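You operate a simulated robot arm through the tools that you are given. There is no shell and no other tool.

You are at the controls of a simulated robot arm. One attempt, no reset.

## Task
Add two dippers of coconut milk to the blue beaker, cover the blue pot and stir the drink.
Fine: pot lid on the bench meanwhile; dipper ends on the mixing mat; orange stirrer, back in its pot; nothing spilt. Set down upright: dipper.

The check looks at the end state, three seconds after you hand in, the way a careful person would. Anything else that was tipped, shoved, dropped, spilled or broken makes it a failure. A push-on lid holds only when it is set on centred and level and pressed home; a screw cap is set on level and turned clockwise until tight.

## Robot
A 6-joint arm with a three-finger gripper, fixed in place. Base frame: the origin is at the foot of the arm, x ahead of it, y to its left, z up. Lengths are in cm, angles in rad, forces in N, time in s.
With the tool pointing down near the work surface it reaches from about 86 to 86 cm from the base axis. Its first joint turns from -2.897 to 2.897 rad. Payload 4.89 kg.
The TCP is the grasp point between the finger pads, 3 cm short of the fingertips. In the tool frame z runs along the fingers and y along their closing line. The gripper opens to 16.4 cm. The gripper's body begins 12.5 cm behind the TCP.
Orientation is that of the tool frame in the base frame, as a unit quaternion [x, y, z, w]. With the fingers straight down and closing along the base's y, the tool's x points along the base's -x, its y along +y and its z along -z.

## Interface
- The arm moves only by the tool move_arm. Its argument "commands" is a list of rows, each a list of 2 entries, a list of its own where there are three numbers: the shift along the base's x, y, z in cm, then the turn, a rotation vector about the base's x, y, z in rad. In form: [[[dx, dy, dz], [wx, wy, wz]], ...]. A call has 1 to 20 rows; each row shifts and turns the commanded pose from where the row before left it. "hand" is the gripper command, from -1 (shut) to 1 (fully open), values between in proportion, set as the call begins (left out, the last holds). A row lasts 0.2 s, in which the tool goes at most 5 cm and 0.15 rad; a call with a longer step from one row to the next is refused whole, and so is a gripper value outside its range. Where a pose cannot be reached the arm comes as near as it can. A force on the tool above 90 N (or 10 N above the force at the start of the call, whichever is more), or a blocked arm, ends the call early, and 0.2 s more pass. The fingers move at their own pace (about 10.8 cm/s each) and stop on an object; they squeeze with about 23 N. The grip force told is the motor's: it shows also when the fingers shut on nothing. Time passes only in rows, and 0.2 s behind the last, so rows that do not move let the fingers close. The reply holds the time, the measured pose of the TCP, the force on the tool along the base axes, the opening and the grip force, in the units named above and with some noise, with the torque about the TCP (base axes, N m) and any sound that the robot's microphone picked up, and new pictures: "pictures" is both (left out), scene, wrist or none.
- Cameras (640 x 400 px; columns grow to the right, rows downward): "scene" is fixed at [22.02, -50.11, 147.22]; the picture's right is [0.15, -0.99, 0.00], its down [-0.56, -0.08, -0.82] and it looks along [0.81, 0.12, -0.57] (base axes); focal length 214 px, centre (320, 200). "wrist" rides on the gripper at [7.6, -0.2, -15.2] in the tool frame; the picture's right is [0.02, 1.00, 0.00], its down [-0.88, 0.02, -0.47] and it looks along [-0.47, 0.01, 0.88] (tool axes); focal length 247 px, centre (320, 200). There is no depth. A picture from a camera that has moved, and an enlarged one, comes with that camera's place and axes in the base frame and with its lens.
- lift_body(by): slides the trunk up (or, below 0, down) by that many cm; the arm rides with it, the base frame stays. It gives what a move gives, with no picture.
- enlarge(camera, box): a new picture of the part [left, top, right, bottom] of that camera's present view, enlarged. It takes no simulated time.
- sign_off(): hands the job in; it is judged then, once.

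Places have to be worked out from the pictures, the camera data and where the tool is seen. Open the gripper and draw the arm clear of the work before you hand the job in, unless the task says otherwise.

The tools are called after ">>>" as name(argument=value, ...) on one line, values as JSON. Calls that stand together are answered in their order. move_arm: Moves the arm, as the interface text tells. Its arguments: {"type":"object","properties":{"commands":{"type":"array","items":{"type":"array"}},"hand":{"type":"number"},"pictures":{"type":"string","enum":["both","scene","wrist","none"]}},"required":["commands"]} The other tools are called the same way: lift_body (by) slides the trunk up or down; enlarge (camera, box) takes an enlarged picture of a part of a camera's view; sign_off () hands the job in.

At the start:

```text
t: 0.0
tcp_pos: [46.82, -47.59, 129.29]
orientation: [-0.001, 1.0, 0.0, 0.0]
contact_force: [-0.9, -0.5, -0.3]
ft_torque: [0.0, 0.01, 0.01]
width: 16.37
gripper_force: 0.0
trunk travel left (down, up): [-17.5, 21.5]
```

scene: 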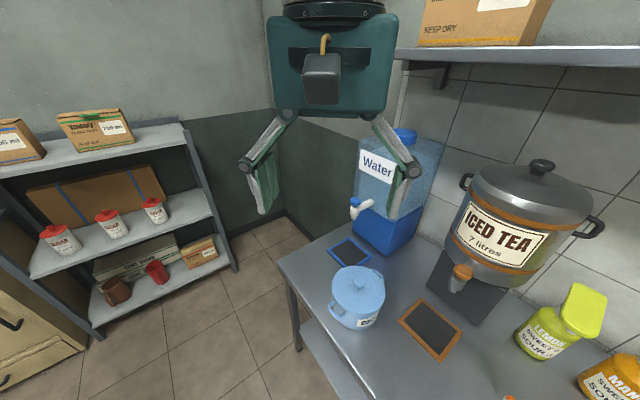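
wrist: 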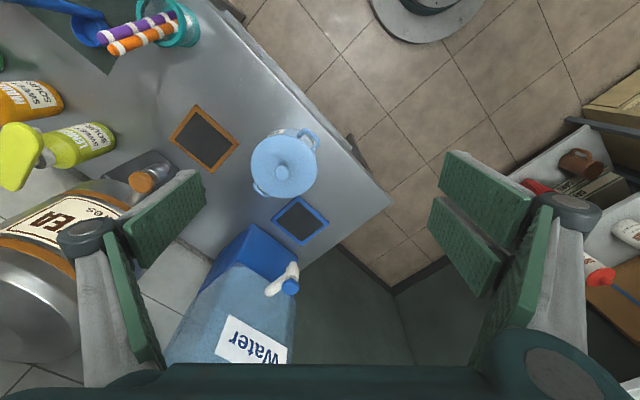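

The pictures show a bench with a blue pot, mats and dispensers; the beaker isn't in view yet. I enlarge both views before moving.

>>> enlarge(camera="scene", box=[280, 230, 640, 400])

>>> enlarge(camera="wrist", box=[0, 0, 340, 212])

```text
1.78 times, centred on (460, 315) of scene
camera zoom: at [22.02, -50.11, 147.22], right [0.15, -0.99, 0.0], down [-0.56, -0.08, -0.82], along [0.81, 0.12, -0.57], focal length 381 px, centre (71, -4)
```

zoom: 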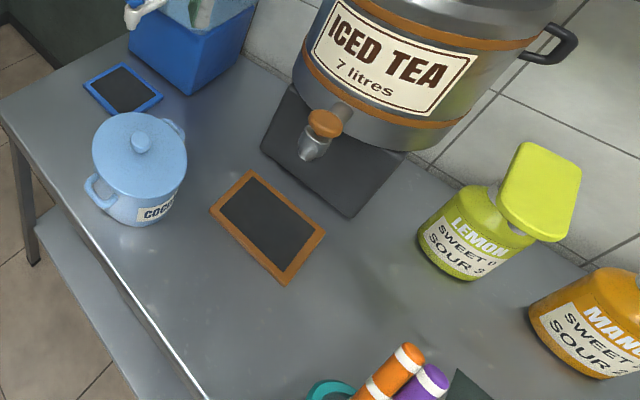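

```text
1.88 times, centred on (170, 106) of wrist
camera zoom: at [39.13, -47.67, 144.55], right [-0.02, 1.0, 0.0], down [0.88, 0.02, 0.47], along [0.47, 0.01, -0.88], focal length 465 px, centre (602, 377)
```

zoom: 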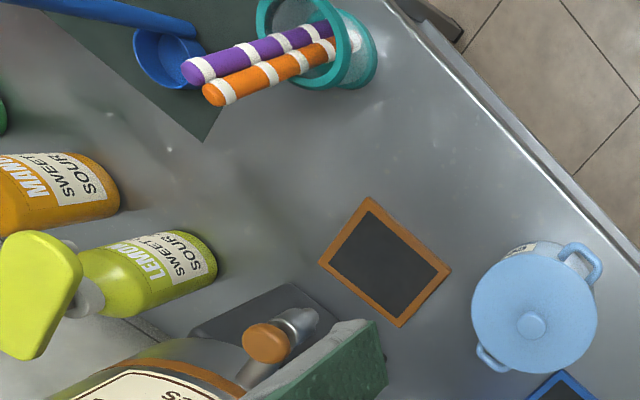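

Triangulating the pot's knob from the two cameras gives about (59.7, -55.6, 93.6). The rest of the bench lies toward -y, so I move and turn the wrist to look there.

>>> move_arm(commands=[[[-3, -2, 0], [0, 0, -0.13]], [[-3, -2, 0], [0, 0, -0.13]], [[-3, -2, 0], [0, 0, -0.13]], [[-3, -2, 0], [0, 0, -0.13]], [[-3, -2, 0], [0, 0, -0.13]], [[-3, -2, 0], [0, 0, -0.13]], [[0, 0, 0], [0, 0, 0]]])

```text
t: 1.6
tcp_pos: [28.86, -59.59, 129.35]
orientation: [0.381, 0.924, 0.0, 0.0]
contact_force: [-0.4, -0.5, 0.0]
ft_torque: [0.07, -0.02, -0.01]
width: 16.41
gripper_force: 0.2
trunk travel left (down, up): [-17.5, 21.5]
camera wrist: at [23.17, -54.28, 144.59], right [0.69, 0.72, 0.0], down [0.64, -0.61, 0.47], along [0.34, -0.33, -0.88], focal length 247 px, centre (320, 200)
```

scene: 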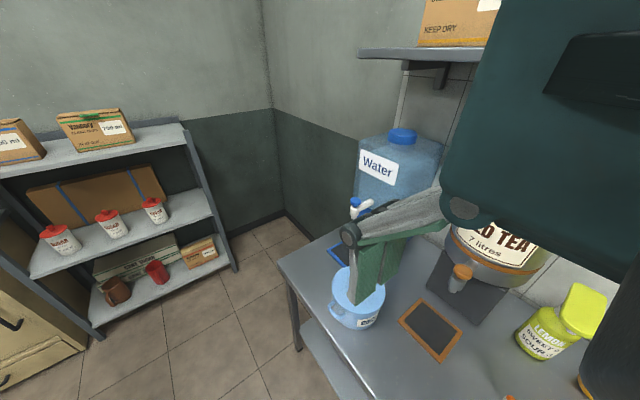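
wrist: 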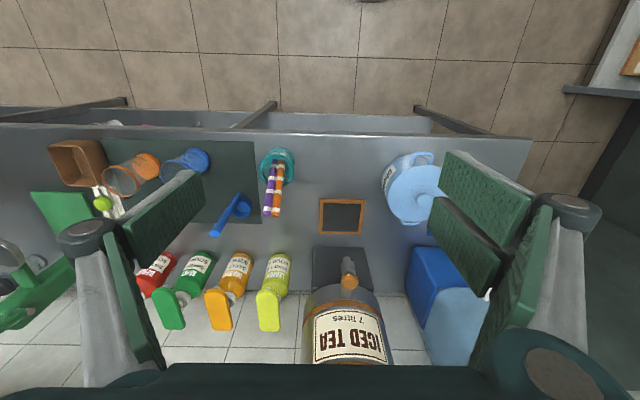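

Now the whole bench is visible, with the dark green mixing mat on the left holding beakers and the blue dipper. I enlarge the important parts.

>>> enlarge(camera="wrist", box=[40, 110, 300, 272])

>>> enlarge(camera="wrist", box=[240, 120, 480, 270])

>>> enlarge(camera="wrist", box=[140, 130, 310, 240])

```text
2.46 times, centred on (170, 191) of wrist
camera zoom: at [23.17, -54.28, 144.59], right [0.69, 0.72, 0.0], down [0.64, -0.61, 0.47], along [0.34, -0.33, -0.88], focal length 608 px, centre (689, 222)
```

zoom: 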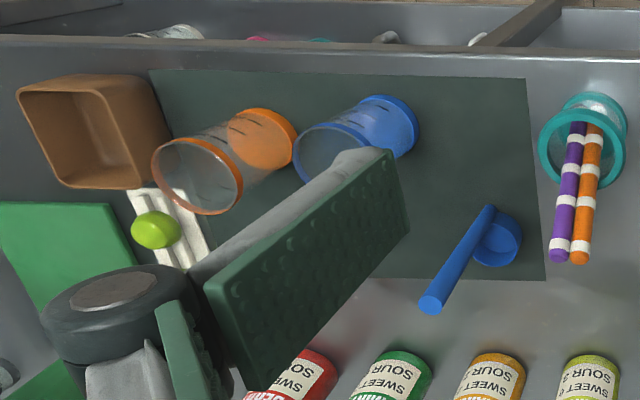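

```text
2.67 times, centred on (360, 195) of wrist
camera zoom: at [23.17, -54.28, 144.59], right [0.69, 0.72, 0.0], down [0.64, -0.61, 0.47], along [0.34, -0.33, -0.88], focal length 659 px, centre (213, 213)
```

zoom: 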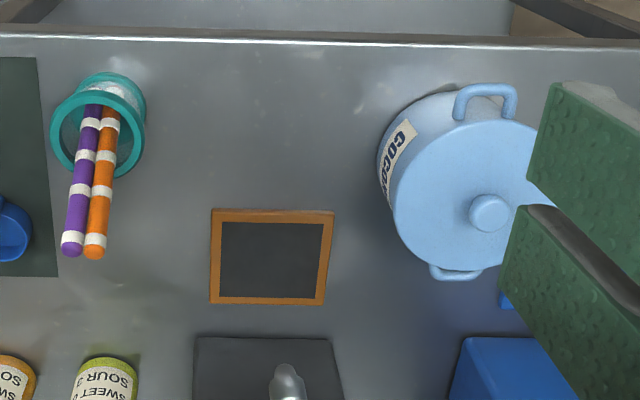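

```text
3.64 times, centred on (225, 185) of wrist
camera zoom: at [23.17, -54.28, 144.59], right [0.69, 0.72, 0.0], down [0.64, -0.61, 0.47], along [0.34, -0.33, -0.88], focal length 898 px, centre (666, 254)
```

zoom: 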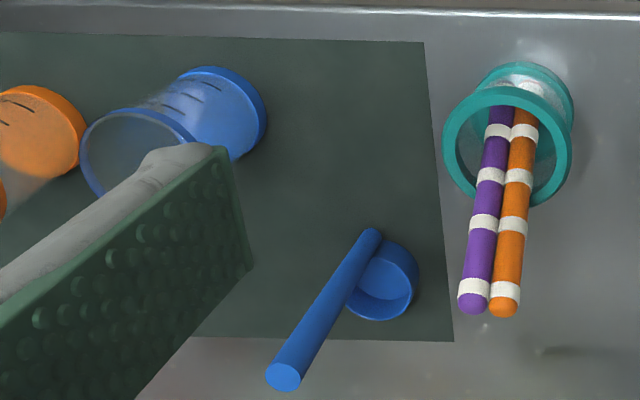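

Bench height comes out around z≈82, with the front edge passing (33.5, -64.5) along (0.69, 0.72). The dipper and blue beaker sit at radius 95–98, so I lower the trunk to gain reach; nothing is below the tool here.

>>> lift_body(by=-10)

```text
t: 2.9
tcp_pos: [28.85, -59.55, 119.38]
orientation: [0.38, 0.925, 0.0, 0.0]
contact_force: [0.5, 0.4, 0.0]
ft_torque: [-0.03, 0.03, 0.01]
width: 16.37
gripper_force: 0.1
trunk travel left (down, up): [-7.5, 31.5]
```

Next I move over the pot area for a close look at the lid knob.

>>> move_arm(commands=[[[3.6, 1.2, -0.5], [0, 0, 0]], [[3.6, 1.2, -0.5], [0, 0, 0]], [[3.6, 1.2, -0.5], [0, 0, 0]], [[3.6, 1.2, -0.5], [0, 0, 0]], [[3.6, 1.2, -0.5], [0, 0, 0]], [[3.6, 1.2, -0.5], [0, 0, 0]], [[3.6, 1.2, -0.5], [0, 0, 0]], [[0, 0, 0], [0, 0, 0]]])

```text
t: 4.7
tcp_pos: [54.17, -51.16, 115.92]
orientation: [0.38, 0.925, 0.0, 0.001]
contact_force: [0.1, -1.6, 0.5]
ft_torque: [0.05, -0.04, -0.01]
width: 16.4
gripper_force: 0.0
trunk travel left (down, up): [-7.5, 31.5]
camera wrist: at [48.51, -45.89, 131.17], right [0.69, 0.73, 0.0], down [0.64, -0.61, 0.47], along [0.34, -0.33, -0.88], focal length 247 px, centre (320, 200)
```

scene: 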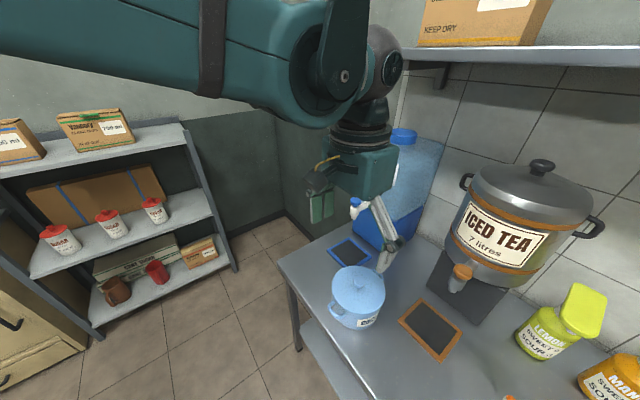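
wrist: 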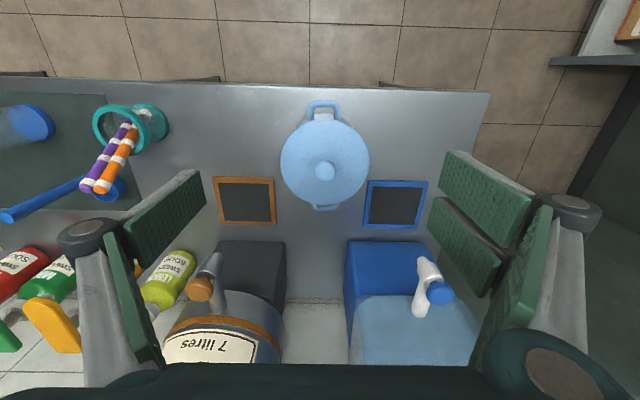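

The pot is right below the camera; I zoom on it to fix its centre and knob height.

>>> enlarge(camera="wrist", box=[250, 85, 410, 225])

>>> enlarge(camera="scene", box=[310, 240, 430, 340])

>>> enlarge(camera="wrist", box=[0, 80, 200, 240])

```text
2.86 times, centred on (330, 155) of wrist
camera zoom: at [48.51, -45.89, 131.17], right [0.69, 0.73, 0.0], down [0.64, -0.61, 0.47], along [0.34, -0.33, -0.88], focal length 706 px, centre (291, 329)
```

zoom: 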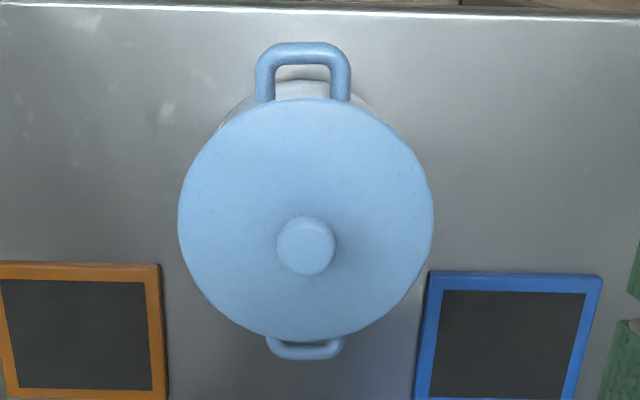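

```text
4.00 times, centred on (370, 290) of scene
camera zoom: at [22.02, -50.11, 147.22], right [0.15, -0.99, 0.0], down [-0.56, -0.08, -0.82], along [0.81, 0.12, -0.57], focal length 858 px, centre (120, -160)
```

zoom: 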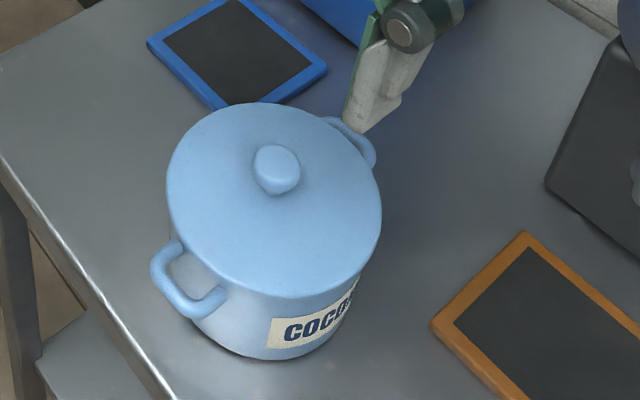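

```text
2.50 times, centred on (100, 160) of wrist
camera zoom: at [48.51, -45.89, 131.17], right [0.69, 0.73, 0.0], down [0.64, -0.61, 0.47], along [0.34, -0.33, -0.88], focal length 617 px, centre (870, 300)
```

zoom: 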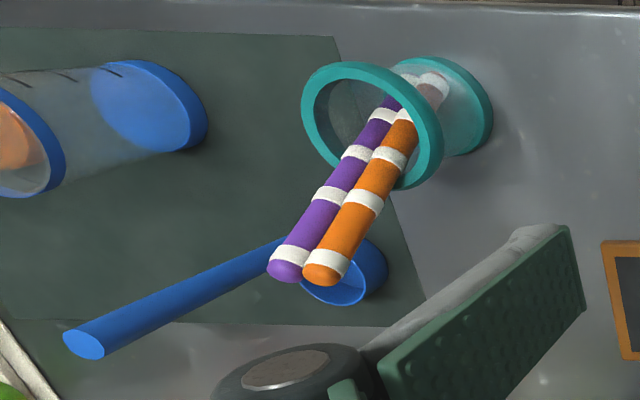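

I judge the knob top at about (59.4, -55.3, 94.5), knob 3.3 cm wide, and the lid rim plane at z≈90.5 with 14.7 cm diameter. I half-close the gripper and move above the knob.

>>> move_arm(commands=[[[1.3, -1.0, -2.5], [0, 0, 0]], [[1.3, -1.0, -2.5], [0, 0, 0]], [[1.3, -1.0, -2.5], [0, 0, 0]], [[1.3, -1.1, -2.4], [0, 0, 0]], [[0, 0, 0], [0, 0, 0]]], hand=-0.25)

```text
t: 5.9
tcp_pos: [59.3, -55.27, 106.04]
orientation: [0.381, 0.925, 0.0, 0.0]
contact_force: [-0.3, -1.3, -0.3]
ft_torque: [0.02, 0.02, 0.02]
width: 6.16
gripper_force: 0.0
trunk travel left (down, up): [-7.5, 31.5]
camera wrist: at [53.63, -49.96, 121.21], right [0.69, 0.73, 0.0], down [0.64, -0.61, 0.47], along [0.34, -0.33, -0.88], focal length 247 px, centre (320, 200)
```

scene: 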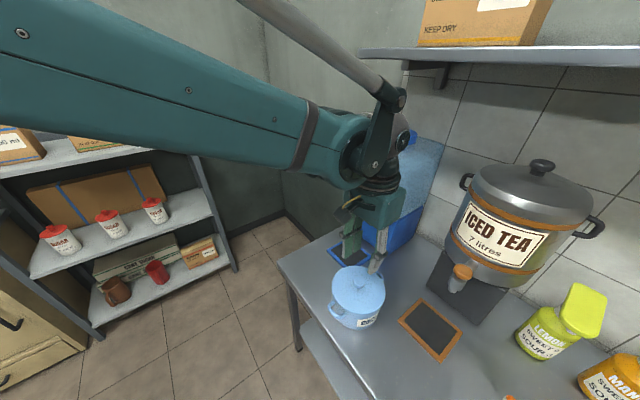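
wrist: 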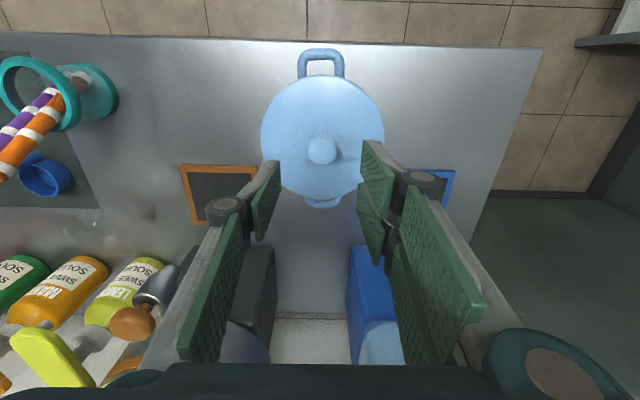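

The knob lines up with the tool axis within 2 px. I descend so that fingertips end just above the lid.

>>> move_arm(commands=[[[0.02, 0, -3], [0, 0, 0]], [[0.02, 0, -3], [0, 0, 0]], [[0.02, 0, -3], [0, 0, 0]], [[0.02, 0, -1], [0, 0, 0]], [[0, 0, -0.7], [0, 0, 0]], [[0, 0, 0], [0, 0, 0]]])

```text
t: 7.3
tcp_pos: [59.3, -55.28, 95.13]
orientation: [0.38, 0.925, 0.0, 0.0]
contact_force: [-0.7, -0.5, 0.5]
ft_torque: [0.02, 0.06, -0.01]
width: 6.14
gripper_force: 0.0
trunk travel left (down, up): [-7.5, 31.5]
camera wrist: at [53.7, -49.91, 110.51], right [0.69, 0.73, 0.0], down [0.64, -0.61, 0.47], along [0.34, -0.33, -0.88], focal length 247 px, centre (320, 200)
```

scene: 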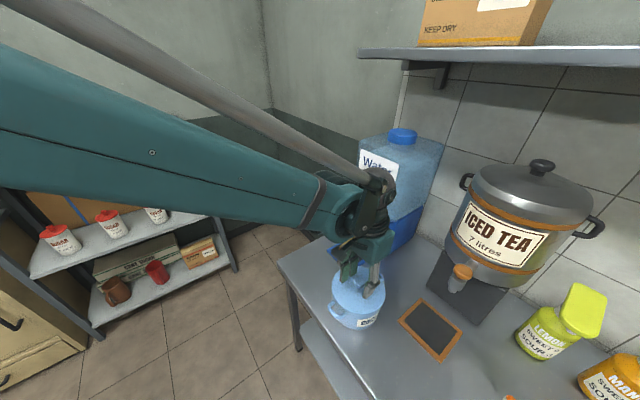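
wrist: 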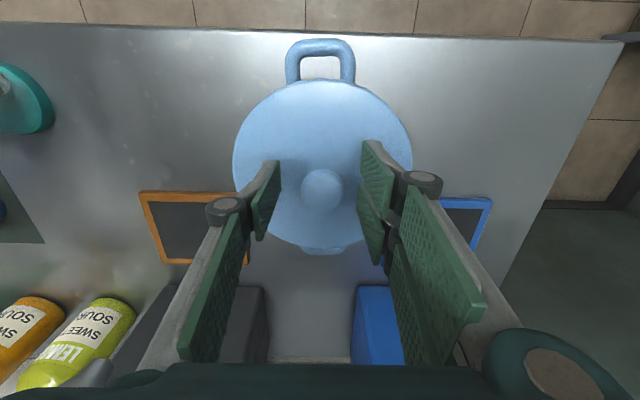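

Fingertips are close around the knob with no contact. I lower a little more and close.

>>> move_arm(commands=[[[0, 0, -0.3], [0, 0, 0]], [[0, 0, -0.3], [0, 0, 0]], [[0, 0, 0], [0, 0, 0]]], pictures="none")

>>> move_arm(commands=[[[0, 0, 0], [0, 0, 0]], [[0, 0, 0], [0, 0, 0]], [[0, 0, 0], [0, 0, 0]], [[0, 0, 0], [0, 0, 0]]], hand=-1)

```text
t: 8.1
tcp_pos: [59.4, -55.19, 94.71]
orientation: [0.38, 0.925, -0.001, 0.001]
contact_force: [0.3, -0.2, -0.5]
ft_torque: [0.0, 0.0, -0.01]
width: 6.14
gripper_force: 0.0
trunk travel left (down, up): [-7.5, 31.5]
```

```text
t: 9.1
tcp_pos: [59.33, -55.15, 94.56]
orientation: [0.38, 0.925, 0.0, 0.001]
contact_force: [1.0, -0.4, 0.2]
ft_torque: [-0.03, 0.03, 0.0]
width: 3.22
gripper_force: 22.6
trunk travel left (down, up): [-7.5, 31.5]
heard: snap
camera wrist: at [53.69, -49.95, 109.92], right [0.69, 0.73, 0.0], down [0.64, -0.61, 0.47], along [0.34, -0.33, -0.88], focal length 247 px, centre (320, 200)
```

scene: 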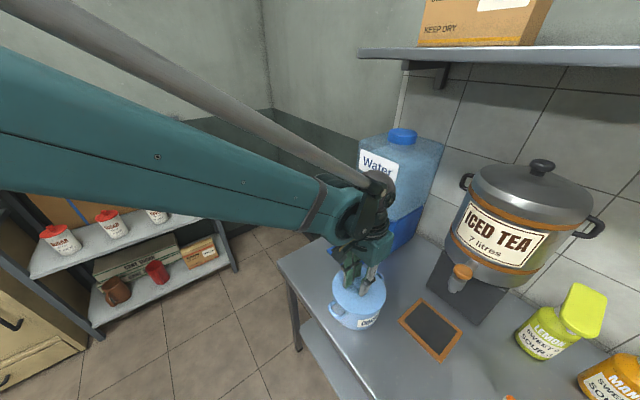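
wrist: 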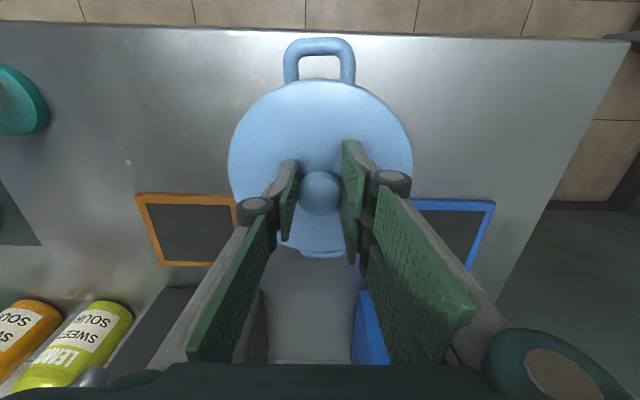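

The knob is held at 3.2 cm and I heard a snap. I lift slowly, checking force and whether the pot comes up too.

>>> move_arm(commands=[[[0, 0, 0.3], [0, 0, 0]], [[0, 0, 0.3], [0, 0, 0]], [[0, 0, 0.4], [0, 0, 0]], [[0, 0, 0], [0, 0, 0]]])

```text
t: 10.1
tcp_pos: [59.25, -55.24, 95.55]
orientation: [0.38, 0.925, 0.0, 0.0]
contact_force: [0.6, 1.0, -0.8]
ft_torque: [0.03, 0.0, 0.0]
width: 3.26
gripper_force: 23.0
trunk travel left (down, up): [-7.5, 31.5]
camera wrist: at [53.68, -49.95, 110.9], right [0.69, 0.73, 0.0], down [0.64, -0.61, 0.47], along [0.34, -0.33, -0.88], focal length 247 px, centre (320, 200)
```

scene: 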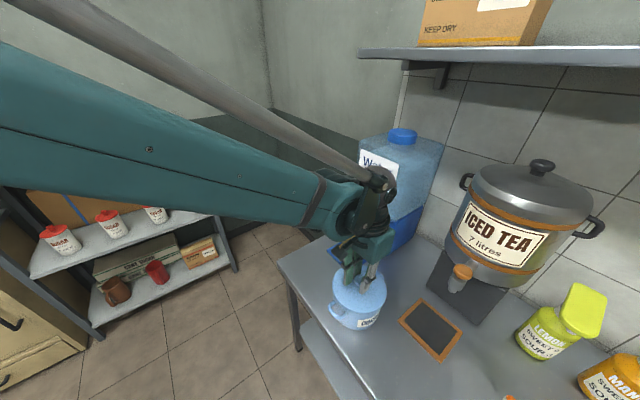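
wrist: 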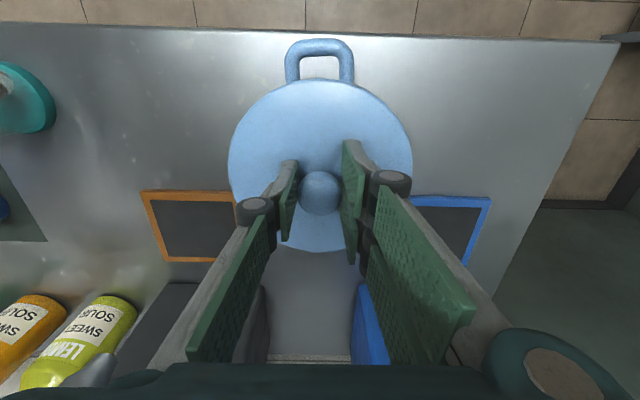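

The lid moves away from the pot's handles, so it seems free without resistance. I lift it higher and check.

>>> move_arm(commands=[[[0, 0, 1], [0, 0, 0]], [[0, 0, 2], [0, 0, 0]], [[0, 0, 2], [0, 0, 0]], [[0, 0, 3], [0, 0, 0]], [[0, 0, 0], [0, 0, 0]]])

```text
t: 11.3
tcp_pos: [59.3, -55.12, 103.72]
orientation: [0.381, 0.924, 0.0, 0.0]
contact_force: [0.4, 0.6, -0.6]
ft_torque: [0.02, -0.02, 0.0]
width: 0.0
gripper_force: 23.2
trunk travel left (down, up): [-7.5, 31.5]
camera wrist: at [53.67, -49.96, 119.0], right [0.69, 0.73, 0.0], down [0.64, -0.61, 0.47], along [0.34, -0.33, -0.88], focal length 247 px, centre (320, 200)
```

scene: 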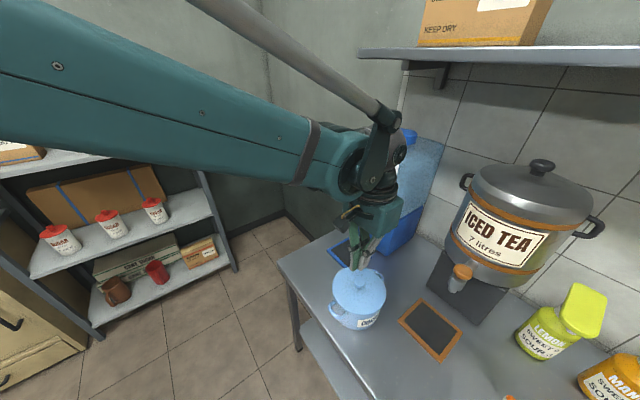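
wrist: 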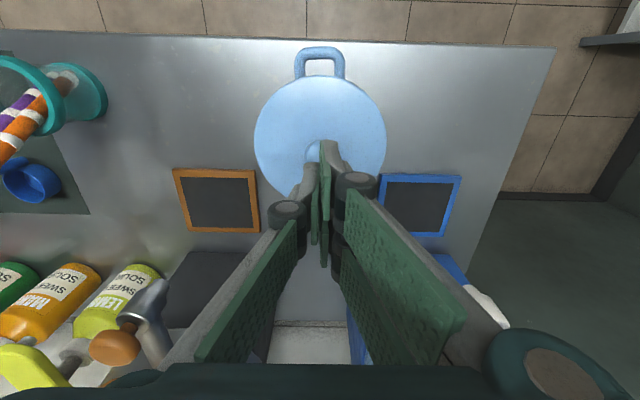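

The fingers slipped off the knob (width 0). I open again and zoom to see whether the lid sits askew.

>>> move_arm(commands=[[[0, 0, 0.5], [0, 0, 0]], [[0, 0, 0], [0, 0, 0]]], hand=-0.25, pictures="none")

>>> enlarge(camera="wrist", box=[230, 30, 410, 225])

>>> enlarge(camera="scene", box=[310, 240, 430, 340])

```text
t: 11.9
tcp_pos: [59.31, -55.31, 104.17]
orientation: [0.381, 0.925, 0.0, 0.0]
contact_force: [0.1, 0.9, -0.3]
ft_torque: [0.0, 0.02, 0.01]
width: 6.13
gripper_force: 0.1
trunk travel left (down, up): [-7.5, 31.5]
```

```text
2.05 times, centred on (320, 128) of wrist
camera zoom: at [53.68, -49.96, 119.45], right [0.69, 0.73, 0.0], down [0.64, -0.61, 0.47], along [0.34, -0.33, -0.88], focal length 507 px, centre (320, 349)
```

zoom: 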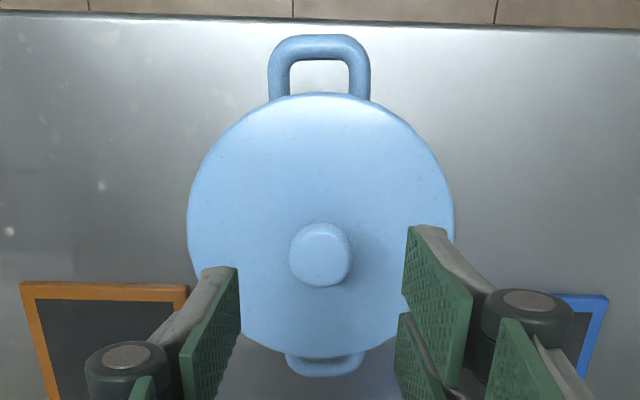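

```text
4.00 times, centred on (370, 290) of scene
camera zoom: at [22.02, -50.11, 147.22], right [0.15, -0.99, 0.0], down [-0.56, -0.08, -0.82], along [0.81, 0.12, -0.57], focal length 858 px, centre (120, -160)
```

zoom: 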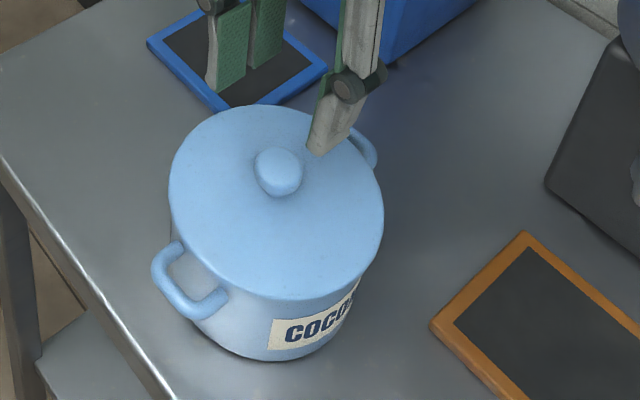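

The lid is still resting level on the pot, roughly unchanged. My grip was too high on the rounded knob, so I descend deeper, feeling for the lid.

>>> move_arm(commands=[[[0.05, 0, -3], [0, 0, 0]], [[0, 0, -3], [0, 0, 0]], [[0, 0, -3], [0, 0, 0]], [[0, 0, -0.8], [0, 0, 0]], [[0, 0, -0.3], [0, 0, 0]], [[0, 0, -0.2], [0, 0, 0]], [[0, 0, 0], [0, 0, 0]]], pictures="wrist")

>>> move_arm(commands=[[[0, 0, -0.25], [0, 0, 0]], [[0, 0, -0.25], [0, 0, 0]], [[0, 0, 0], [0, 0, 0]]], pictures="none")

```text
t: 13.5
tcp_pos: [59.37, -55.12, 94.08]
orientation: [0.38, 0.925, 0.0, 0.0]
contact_force: [7.2, -0.1, 38.0]
ft_torque: [0.46, -0.88, 0.04]
width: 6.11
gripper_force: 0.0
trunk travel left (down, up): [-7.5, 31.5]
heard: snap
camera wrist: at [53.67, -49.86, 109.3], right [0.69, 0.73, 0.0], down [0.64, -0.61, 0.47], along [0.34, -0.33, -0.88], focal length 247 px, centre (320, 200)
```

wrist: 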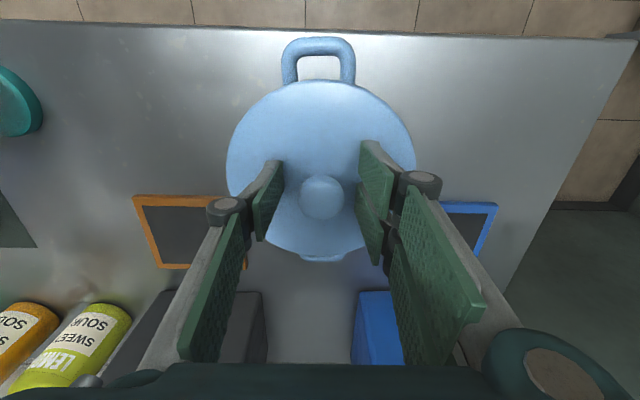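

```text
t: 14.1
tcp_pos: [59.42, -55.13, 93.98]
orientation: [0.38, 0.925, -0.001, 0.002]
contact_force: [-2.0, 6.8, 80.6]
ft_torque: [0.75, -0.22, -0.03]
width: 5.58
gripper_force: 23.7
trunk travel left (down, up): [-7.5, 31.5]
stopped in row 2: the force on the tool passed its limit at 103 N (the readings are from after the stop); the commanded pose is now the measured one
```

I pressed the lid with the fingertips (it snapped home), so the lid surface is at fingertip height with TCP≈94.0. I back off slightly and close on the knob's base.

>>> move_arm(commands=[[[0, 0, 0.2], [0, 0, 0]], [[0, 0, 0], [0, 0, 0]]], pictures="none")

>>> move_arm(commands=[[[0, 0, 0], [0, 0, 0]], [[0, 0, 0], [0, 0, 0]], [[0, 0, 0], [0, 0, 0]], [[0, 0, 0], [0, 0, 0]]], hand=-1, pictures="wrist")

```text
t: 14.7
tcp_pos: [59.34, -55.08, 94.05]
orientation: [0.381, 0.925, -0.001, 0.002]
contact_force: [-4.4, 6.0, 39.9]
ft_torque: [0.51, -0.43, 0.18]
width: 6.11
gripper_force: 0.1
trunk travel left (down, up): [-7.5, 31.5]
```

```text
t: 15.7
tcp_pos: [59.54, -55.21, 94.01]
orientation: [0.38, 0.925, -0.001, 0.002]
contact_force: [9.4, 8.9, 84.6]
ft_torque: [0.99, -0.57, -0.06]
width: 4.85
gripper_force: 23.2
trunk travel left (down, up): [-7.5, 31.5]
camera wrist: at [53.73, -49.82, 109.31], right [0.69, 0.73, 0.0], down [0.64, -0.6, 0.48], along [0.35, -0.33, -0.88], focal length 247 px, centre (320, 200)
```

wrist: 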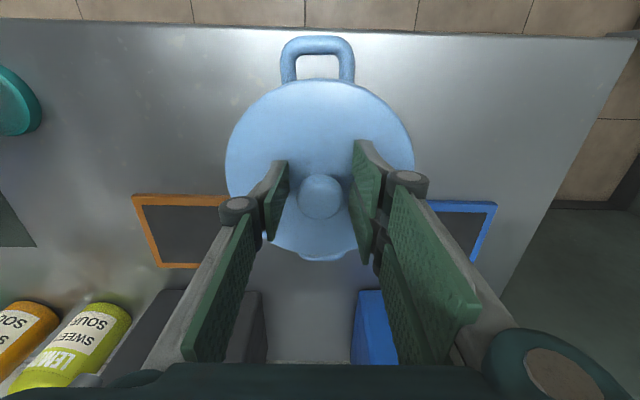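

The fingers are jammed on the domed lid (85 N, width 4.85). I ease up in small steps so they slide in to the knob.

>>> move_arm(commands=[[[0, 0, 0.1], [0, 0, 0]], [[0, 0, 0.1], [0, 0, 0]], [[0, 0, 0.1], [0, 0, 0]], [[0, 0, 0], [0, 0, 0]], [[0, 0, 0], [0, 0, 0]]], pictures="none")

```text
t: 16.9
tcp_pos: [59.48, -55.29, 94.1]
orientation: [0.38, 0.925, 0.0, 0.0]
contact_force: [0.0, 11.6, 9.6]
ft_torque: [0.24, 0.06, -0.02]
width: 3.18
gripper_force: 23.2
trunk travel left (down, up): [-7.5, 31.5]
```

Now gripped at 3.18 cm with TCP at 94.1, half a centimetre deeper than before. I lift slowly, one small step at a time.

>>> move_arm(commands=[[[0, 0, 0.15], [0, 0, 0]], [[0, 0, 0.15], [0, 0, 0]], [[0, 0, 0], [0, 0, 0]]], pictures="wrist")

```text
t: 17.7
tcp_pos: [59.46, -55.26, 94.38]
orientation: [0.38, 0.925, 0.0, 0.001]
contact_force: [0.4, -0.9, 0.1]
ft_torque: [0.01, -0.06, -0.01]
width: 3.19
gripper_force: 23.0
trunk travel left (down, up): [-7.5, 31.5]
heard: snap
camera wrist: at [53.81, -50.03, 109.69], right [0.69, 0.73, 0.0], down [0.64, -0.61, 0.48], along [0.34, -0.33, -0.88], focal length 247 px, centre (320, 200)
```

wrist: 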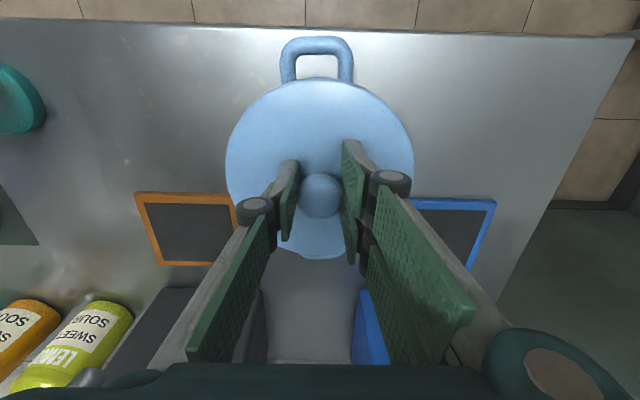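

A snap: the lid has come free with the grip intact. I keep lifting gently.

>>> move_arm(commands=[[[0, 0, 0.4], [0, 0, 0]], [[0, 0, 0.6], [0, 0, 0]], [[0, 0, 0.6], [0, 0, 0]], [[0, 0, 0.6], [0, 0, 0]], [[0, 0, 0.4], [0, 0, 0]], [[0, 0, 0], [0, 0, 0]]])

```text
t: 19.1
tcp_pos: [59.47, -55.35, 97.02]
orientation: [0.38, 0.925, -0.001, 0.002]
contact_force: [-0.3, -0.7, -1.3]
ft_torque: [0.03, 0.0, -0.02]
width: 3.22
gripper_force: 23.2
trunk travel left (down, up): [-7.5, 31.5]
camera wrist: at [53.84, -50.04, 112.31], right [0.69, 0.73, 0.0], down [0.64, -0.61, 0.47], along [0.34, -0.33, -0.88], focal length 247 px, centre (320, 200)
```

scene: 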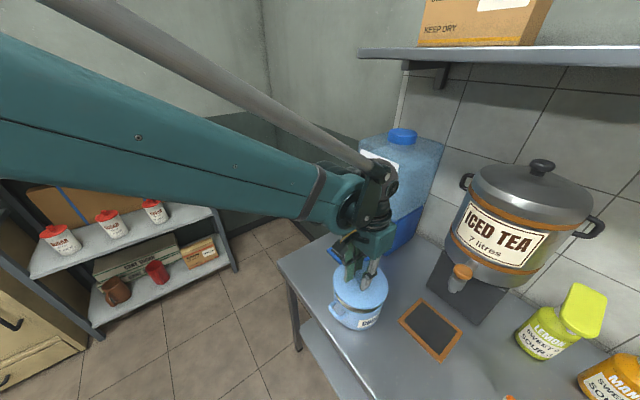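
wrist: 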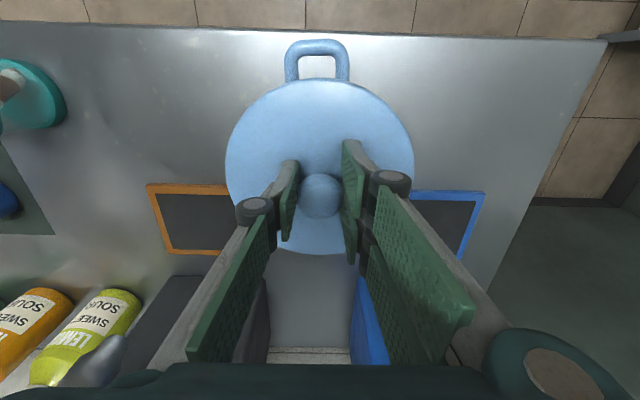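

The lid is held level. I raise it a bit more and carry it to the clear bench spot at about (44.7, -66.8), between the pot and the stirrer cup.

>>> move_arm(commands=[[[0, 0, 1], [0, 0, 0]], [[0, 0, 1.5], [0, 0, 0]], [[0, 0, 1], [0, 0, 0]], [[-1, -0.8, 0.5], [0, 0, 0]], [[-2, -1.5, 0], [0, 0, 0]], [[-2.5, -2, 0], [0, 0, 0]], [[-2.5, -2, 0], [0, 0, 0]], [[-2.5, -2, 0], [0, 0, 0]], [[-2, -1.6, 0], [0, 0, 0]], [[-1.5, -1.1, 0], [0, 0, 0]], [[-0.8, -0.5, 0], [0, 0, 0]], [[0, 0, 0], [0, 0, 0]]])

>>> enlarge(camera="scene", box=[300, 220, 540, 400])

```text
t: 21.7
tcp_pos: [44.62, -66.89, 100.93]
orientation: [0.38, 0.925, 0.0, 0.0]
contact_force: [0.8, 0.2, -1.7]
ft_torque: [-0.01, 0.02, -0.03]
width: 3.2
gripper_force: 22.7
trunk travel left (down, up): [-7.5, 31.5]
camera wrist: at [39.01, -61.55, 116.26], right [0.69, 0.73, 0.0], down [0.64, -0.61, 0.47], along [0.34, -0.33, -0.88], focal length 247 px, centre (320, 200)
```

scene: 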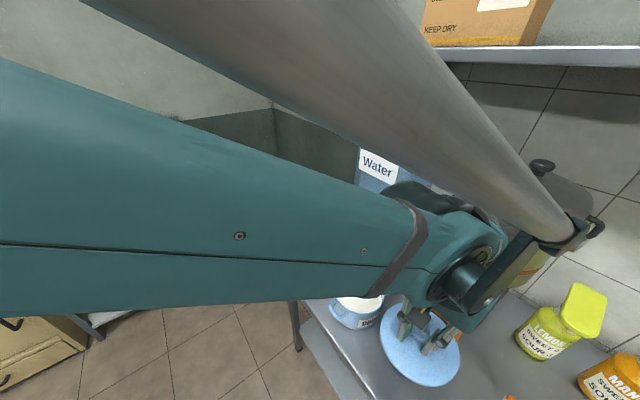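
wrist: 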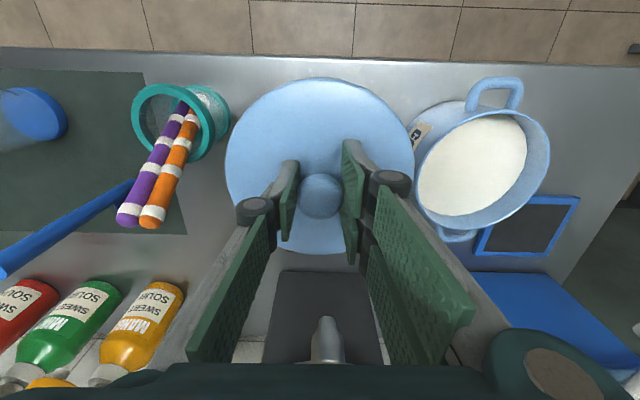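

```text
2.22 times, centred on (420, 310) of scene
camera zoom: at [22.02, -50.11, 147.22], right [0.15, -0.99, 0.0], down [-0.56, -0.08, -0.82], along [0.81, 0.12, -0.57], focal length 477 px, centre (98, -44)
```

zoom: 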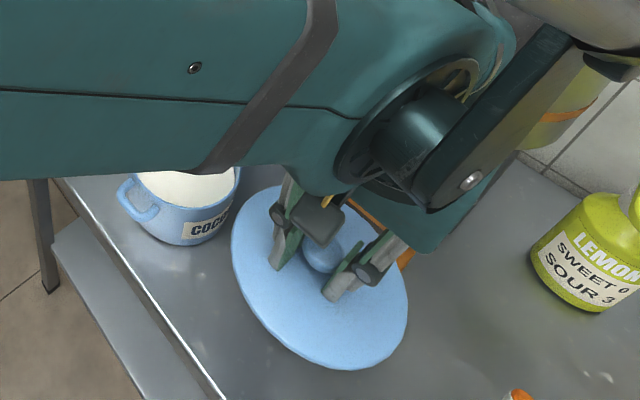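

The pot is open and full of milk; the lid is held over the free spot. I lower it, first quickly and then slowly until contact.

>>> move_arm(commands=[[[-0.1, 0.1, -1.5], [0, 0, 0]], [[-0.1, 0.1, -2.5], [0, 0, 0]], [[-0.1, 0.1, -2.5], [0, 0, 0]], [[0, 0, -2.5], [0, 0, 0]], [[0, 0, -1.2], [0, 0, 0]], [[0, 0, -0.8], [0, 0, 0]], [[0, 0, -0.6], [0, 0, 0]], [[0, 0, 0], [0, 0, 0]]])

>>> enlarge(camera="scene", box=[360, 260, 520, 400])

```text
t: 23.5
tcp_pos: [44.31, -66.56, 89.41]
orientation: [0.38, 0.925, 0.0, 0.001]
contact_force: [-0.3, -0.4, -1.5]
ft_torque: [0.01, 0.01, -0.01]
width: 3.22
gripper_force: 23.6
trunk travel left (down, up): [-7.5, 31.5]
camera wrist: at [38.75, -61.25, 104.65], right [0.69, 0.73, 0.0], down [0.64, -0.61, 0.47], along [0.34, -0.33, -0.88], focal length 247 px, centre (320, 200)
```

scene: 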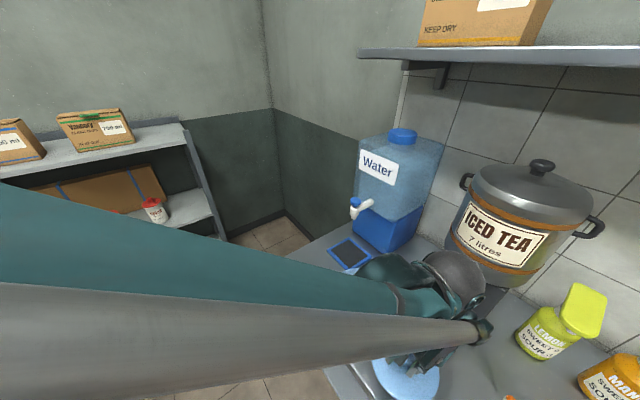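
wrist: 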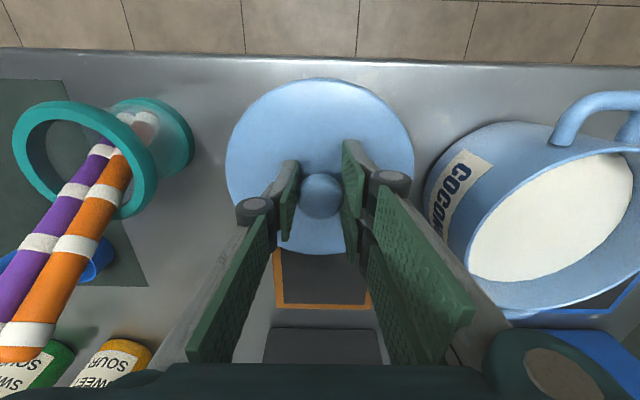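

```text
2.86 times, centred on (440, 330) of scene
camera zoom: at [22.02, -50.11, 147.22], right [0.15, -0.99, 0.0], down [-0.56, -0.08, -0.82], along [0.81, 0.12, -0.57], focal length 613 px, centre (-23, -171)
```

zoom: 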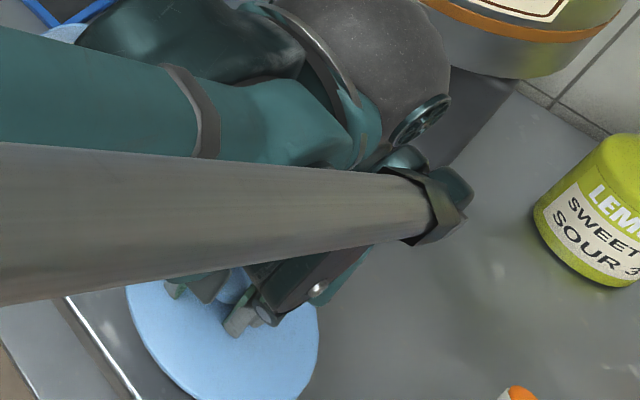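

The lid hangs above clear bench. I continue down in small steps to contact.

>>> move_arm(commands=[[[0, 0, -0.4], [0, 0, 0]], [[0, 0, -0.4], [0, 0, 0]], [[0, 0, -0.4], [0, 0, 0]], [[0, 0, -0.4], [0, 0, 0]], [[0, 0, -0.3], [0, 0, 0]], [[0, 0, 0], [0, 0, 0]]], pictures="wrist")

```text
t: 24.9
tcp_pos: [44.31, -66.56, 87.46]
orientation: [0.381, 0.925, -0.001, 0.001]
contact_force: [0.1, 0.4, -1.4]
ft_torque: [-0.01, 0.04, -0.05]
width: 3.18
gripper_force: 23.3
trunk travel left (down, up): [-7.5, 31.5]
camera wrist: at [38.72, -61.22, 102.78], right [0.69, 0.73, 0.0], down [0.64, -0.61, 0.47], along [0.34, -0.33, -0.88], focal length 247 px, centre (320, 200)
```

wrist: 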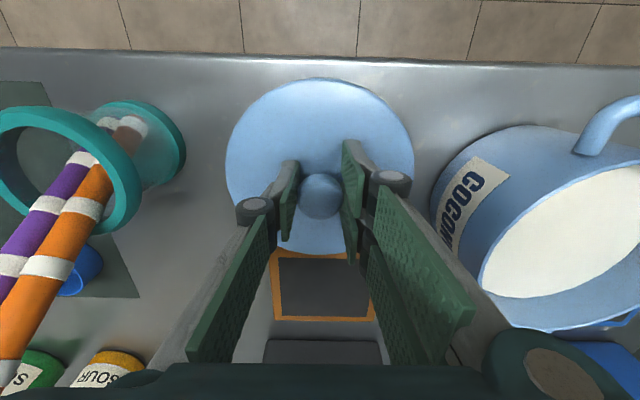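

Still no contact (-1.4 N is the lid's weight). I go on down slowly.

>>> move_arm(commands=[[[0, 0, -0.3], [0, 0, 0]], [[0, 0, -0.3], [0, 0, 0]], [[0, 0, -0.3], [0, 0, 0]], [[0, 0, 0], [0, 0, 0]]], pictures="none")

```text
t: 25.9
tcp_pos: [44.3, -66.59, 86.64]
orientation: [0.38, 0.925, -0.001, 0.001]
contact_force: [0.1, -0.3, -1.2]
ft_torque: [-0.01, 0.01, -0.04]
width: 3.22
gripper_force: 22.8
trunk travel left (down, up): [-7.5, 31.5]
```

>>> move_arm(commands=[[[0, 0, -0.25], [0, 0, 0]], [[0, 0, -0.25], [0, 0, 0]], [[0, 0, -0.25], [0, 0, 0]], [[0, 0, 0], [0, 0, 0]]], pictures="wrist")

```text
t: 26.9
tcp_pos: [44.39, -66.6, 85.79]
orientation: [0.38, 0.925, -0.001, 0.001]
contact_force: [0.3, 0.4, -1.3]
ft_torque: [-0.01, 0.01, 0.0]
width: 3.21
gripper_force: 22.6
trunk travel left (down, up): [-7.5, 31.5]
camera wrist: at [38.73, -61.24, 101.11], right [0.69, 0.73, 0.0], down [0.64, -0.61, 0.47], along [0.34, -0.33, -0.88], focal length 247 px, centre (320, 200)
```

wrist: 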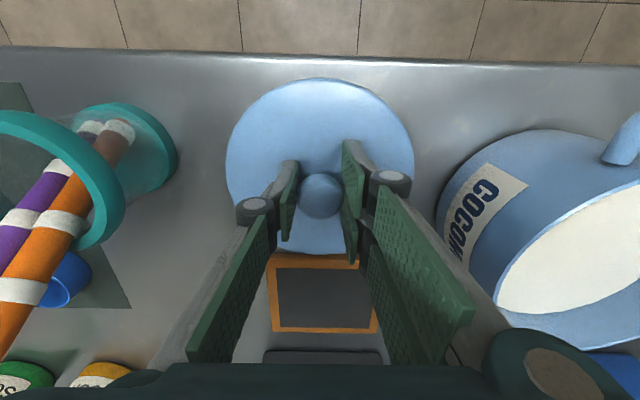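

No contact yet; I continue, with the force limit as the guard.

>>> move_arm(commands=[[[0, 0, -0.25], [0, 0, 0]], [[0, 0, -0.25], [0, 0, 0]], [[0, 0, -0.25], [0, 0, 0]], [[0, 0, 0], [0, 0, 0]]], pictures="none")

```text
t: 27.9
tcp_pos: [44.47, -66.53, 85.23]
orientation: [0.38, 0.925, 0.0, 0.001]
contact_force: [-0.3, -0.4, -1.2]
ft_torque: [0.01, 0.01, 0.0]
width: 3.21
gripper_force: 23.4
trunk travel left (down, up): [-7.5, 31.5]
```

>>> move_arm(commands=[[[0, 0, -0.25], [0, 0, 0]], [[0, 0, -0.25], [0, 0, 0]], [[0, 0, -0.25], [0, 0, 0]], [[0, 0, 0], [0, 0, 0]]], pictures="wrist")

```text
t: 28.9
tcp_pos: [44.5, -66.7, 84.28]
orientation: [0.38, 0.925, -0.001, 0.001]
contact_force: [-0.2, -0.4, -0.8]
ft_torque: [0.02, 0.0, -0.03]
width: 3.18
gripper_force: 23.3
trunk travel left (down, up): [-7.5, 31.5]
camera wrist: at [38.73, -61.23, 99.65], right [0.69, 0.73, 0.0], down [0.64, -0.61, 0.47], along [0.34, -0.33, -0.88], focal length 247 px, centre (320, 200)
```

wrist: 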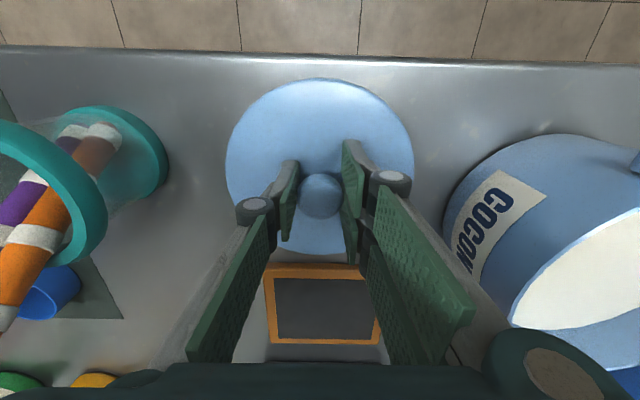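

Still only the lid's weight; I keep descending in small steps.

>>> move_arm(commands=[[[0, 0, -0.2], [0, 0, 0]], [[0, 0, -0.2], [0, 0, 0]], [[0, 0, -0.2], [0, 0, 0]], [[0, 0, 0], [0, 0, 0]]], pictures="none")

```text
t: 29.9
tcp_pos: [44.36, -66.49, 84.06]
orientation: [0.381, 0.925, -0.001, 0.002]
contact_force: [10.5, -14.9, 59.0]
ft_torque: [-0.19, -0.37, -0.11]
width: 3.2
gripper_force: 23.2
trunk travel left (down, up): [-7.5, 31.5]
```

Contact: the lid rests on the bench with TCP≈84.1. I relax the push slightly and open the fingers modestly.

>>> move_arm(commands=[[[0, 0, 0.2], [0, 0, 0]], [[0, 0, 0.1], [0, 0, 0]], [[0, 0, 0], [0, 0, 0]]], pictures="none")

>>> move_arm(commands=[[[0, 0, 0], [0, 0, 0]], [[0, 0, 0], [0, 0, 0]], [[0, 0, 1], [0, 0, 0]], [[0, 0, 2], [0, 0, 0]], [[0, 0, 3], [0, 0, 0]], [[0, 0, 3], [0, 0, 0]], [[0, 0, 3], [0, 0, 0]], [[0, 0, 3], [0, 0, 0]], [[0, 0, 4], [0, 0, 0]], [[0, 0, 4], [0, 0, 0]], [[0, 0, 4], [0, 0, 0]], [[0, 0, 0], [0, 0, 0]]], hand=-0.25)

```text
t: 30.7
tcp_pos: [44.23, -66.52, 84.03]
orientation: [0.38, 0.925, 0.0, 0.001]
contact_force: [2.4, -3.6, 10.6]
ft_torque: [0.11, -0.1, -0.08]
width: 3.19
gripper_force: 23.0
trunk travel left (down, up): [-7.5, 31.5]
```

```text
t: 33.3
tcp_pos: [44.38, -66.51, 110.98]
orientation: [0.38, 0.925, 0.0, 0.001]
contact_force: [-0.6, 0.1, -0.5]
ft_torque: [-0.02, 0.01, 0.03]
width: 6.15
gripper_force: 0.2
trunk travel left (down, up): [-7.5, 31.5]
camera wrist: at [38.76, -61.2, 126.31], right [0.69, 0.73, 0.0], down [0.64, -0.61, 0.47], along [0.34, -0.33, -0.88], focal length 247 px, centre (320, 200)
```

scene: 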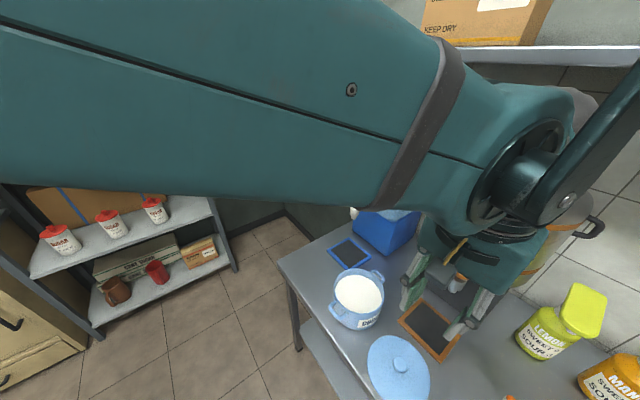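
wrist: 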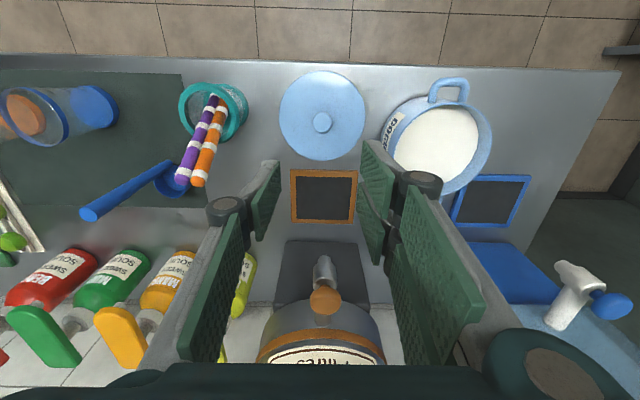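

The lid lies flat on the bench. Now I survey the dipper, beaker and stirrers with enlarged views.

>>> enlarge(camera="wrist", box=[0, 60, 260, 260])

>>> enlarge(camera="wrist", box=[260, 50, 500, 220])

```text
2.00 times, centred on (130, 160) of wrist
camera zoom: at [38.76, -61.2, 126.31], right [0.69, 0.73, 0.0], down [0.64, -0.61, 0.47], along [0.34, -0.33, -0.88], focal length 494 px, centre (700, 280)
```

zoom: 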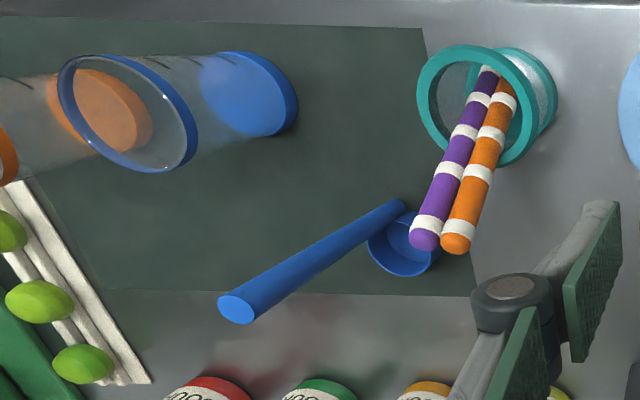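

```text
2.35 times, centred on (380, 135) of wrist
camera zoom: at [38.76, -61.2, 126.31], right [0.69, 0.73, 0.0], down [0.64, -0.61, 0.47], along [0.34, -0.33, -0.88], focal length 581 px, centre (179, 353)
```

zoom: 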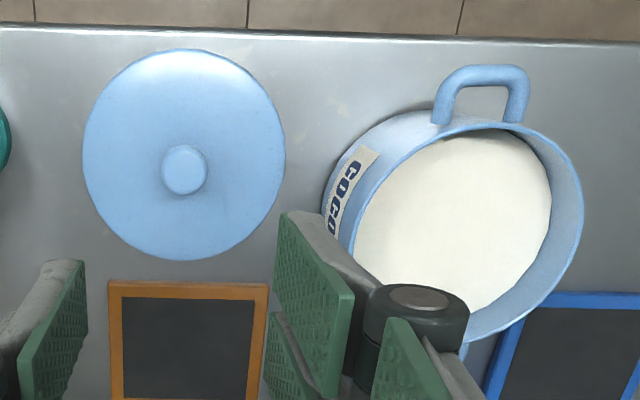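

From two views the dipper handle is vertical at about (30.4, -93.2), top at z≈100.2, with its cup on the far side (~(33, -95)); the blue beaker rim is around (15.5, -94, 90). I move toward that side, keeping back from the bench, for a better look.

>>> move_arm(commands=[[[-3, -1.5, 0.3], [0, 0, 0]], [[-3, -1.5, 0.3], [0, 0, 0]], [[-3, -1.5, 0.3], [0, 0, 0]], [[-3, -1.5, 0.3], [0, 0, 0]], [[-3, -1.5, 0.3], [0, 0, 0]], [[-3, -1.5, 0.3], [0, 0, 0]], [[-3, -1.5, 0.3], [0, 0, 0]], [[0, 0, 0], [0, 0, 0]]], pictures="wrist")

>>> enlarge(camera="wrist", box=[60, 60, 380, 260])

```text
t: 35.1
tcp_pos: [23.35, -77.08, 113.24]
orientation: [0.38, 0.925, -0.001, 0.001]
contact_force: [1.5, -0.2, -0.1]
ft_torque: [-0.04, 0.06, 0.01]
width: 6.16
gripper_force: 0.1
trunk travel left (down, up): [-7.5, 31.5]
camera wrist: at [17.75, -71.76, 128.39], right [0.69, 0.73, 0.0], down [0.64, -0.61, 0.47], along [0.34, -0.33, -0.88], focal length 247 px, centre (320, 200)
```

wrist: 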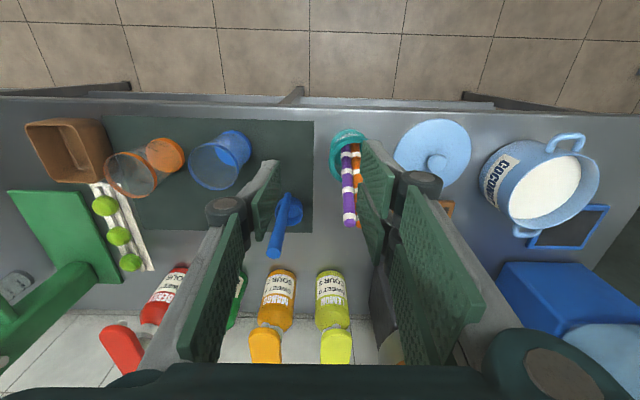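

```text
2.00 times, centred on (220, 160) of wrist
camera zoom: at [17.75, -71.76, 128.39], right [0.69, 0.73, 0.0], down [0.64, -0.61, 0.47], along [0.34, -0.33, -0.88], focal length 494 px, centre (520, 280)
```

zoom: 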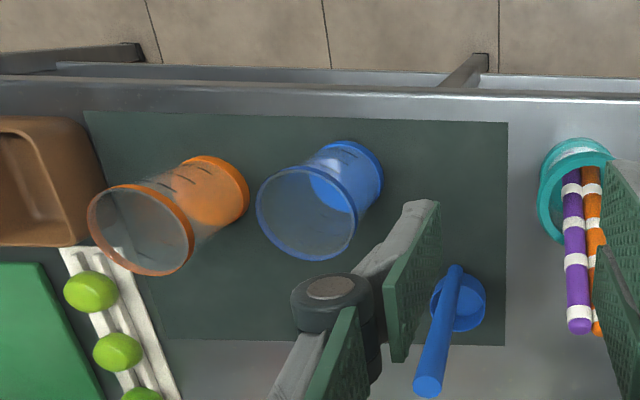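

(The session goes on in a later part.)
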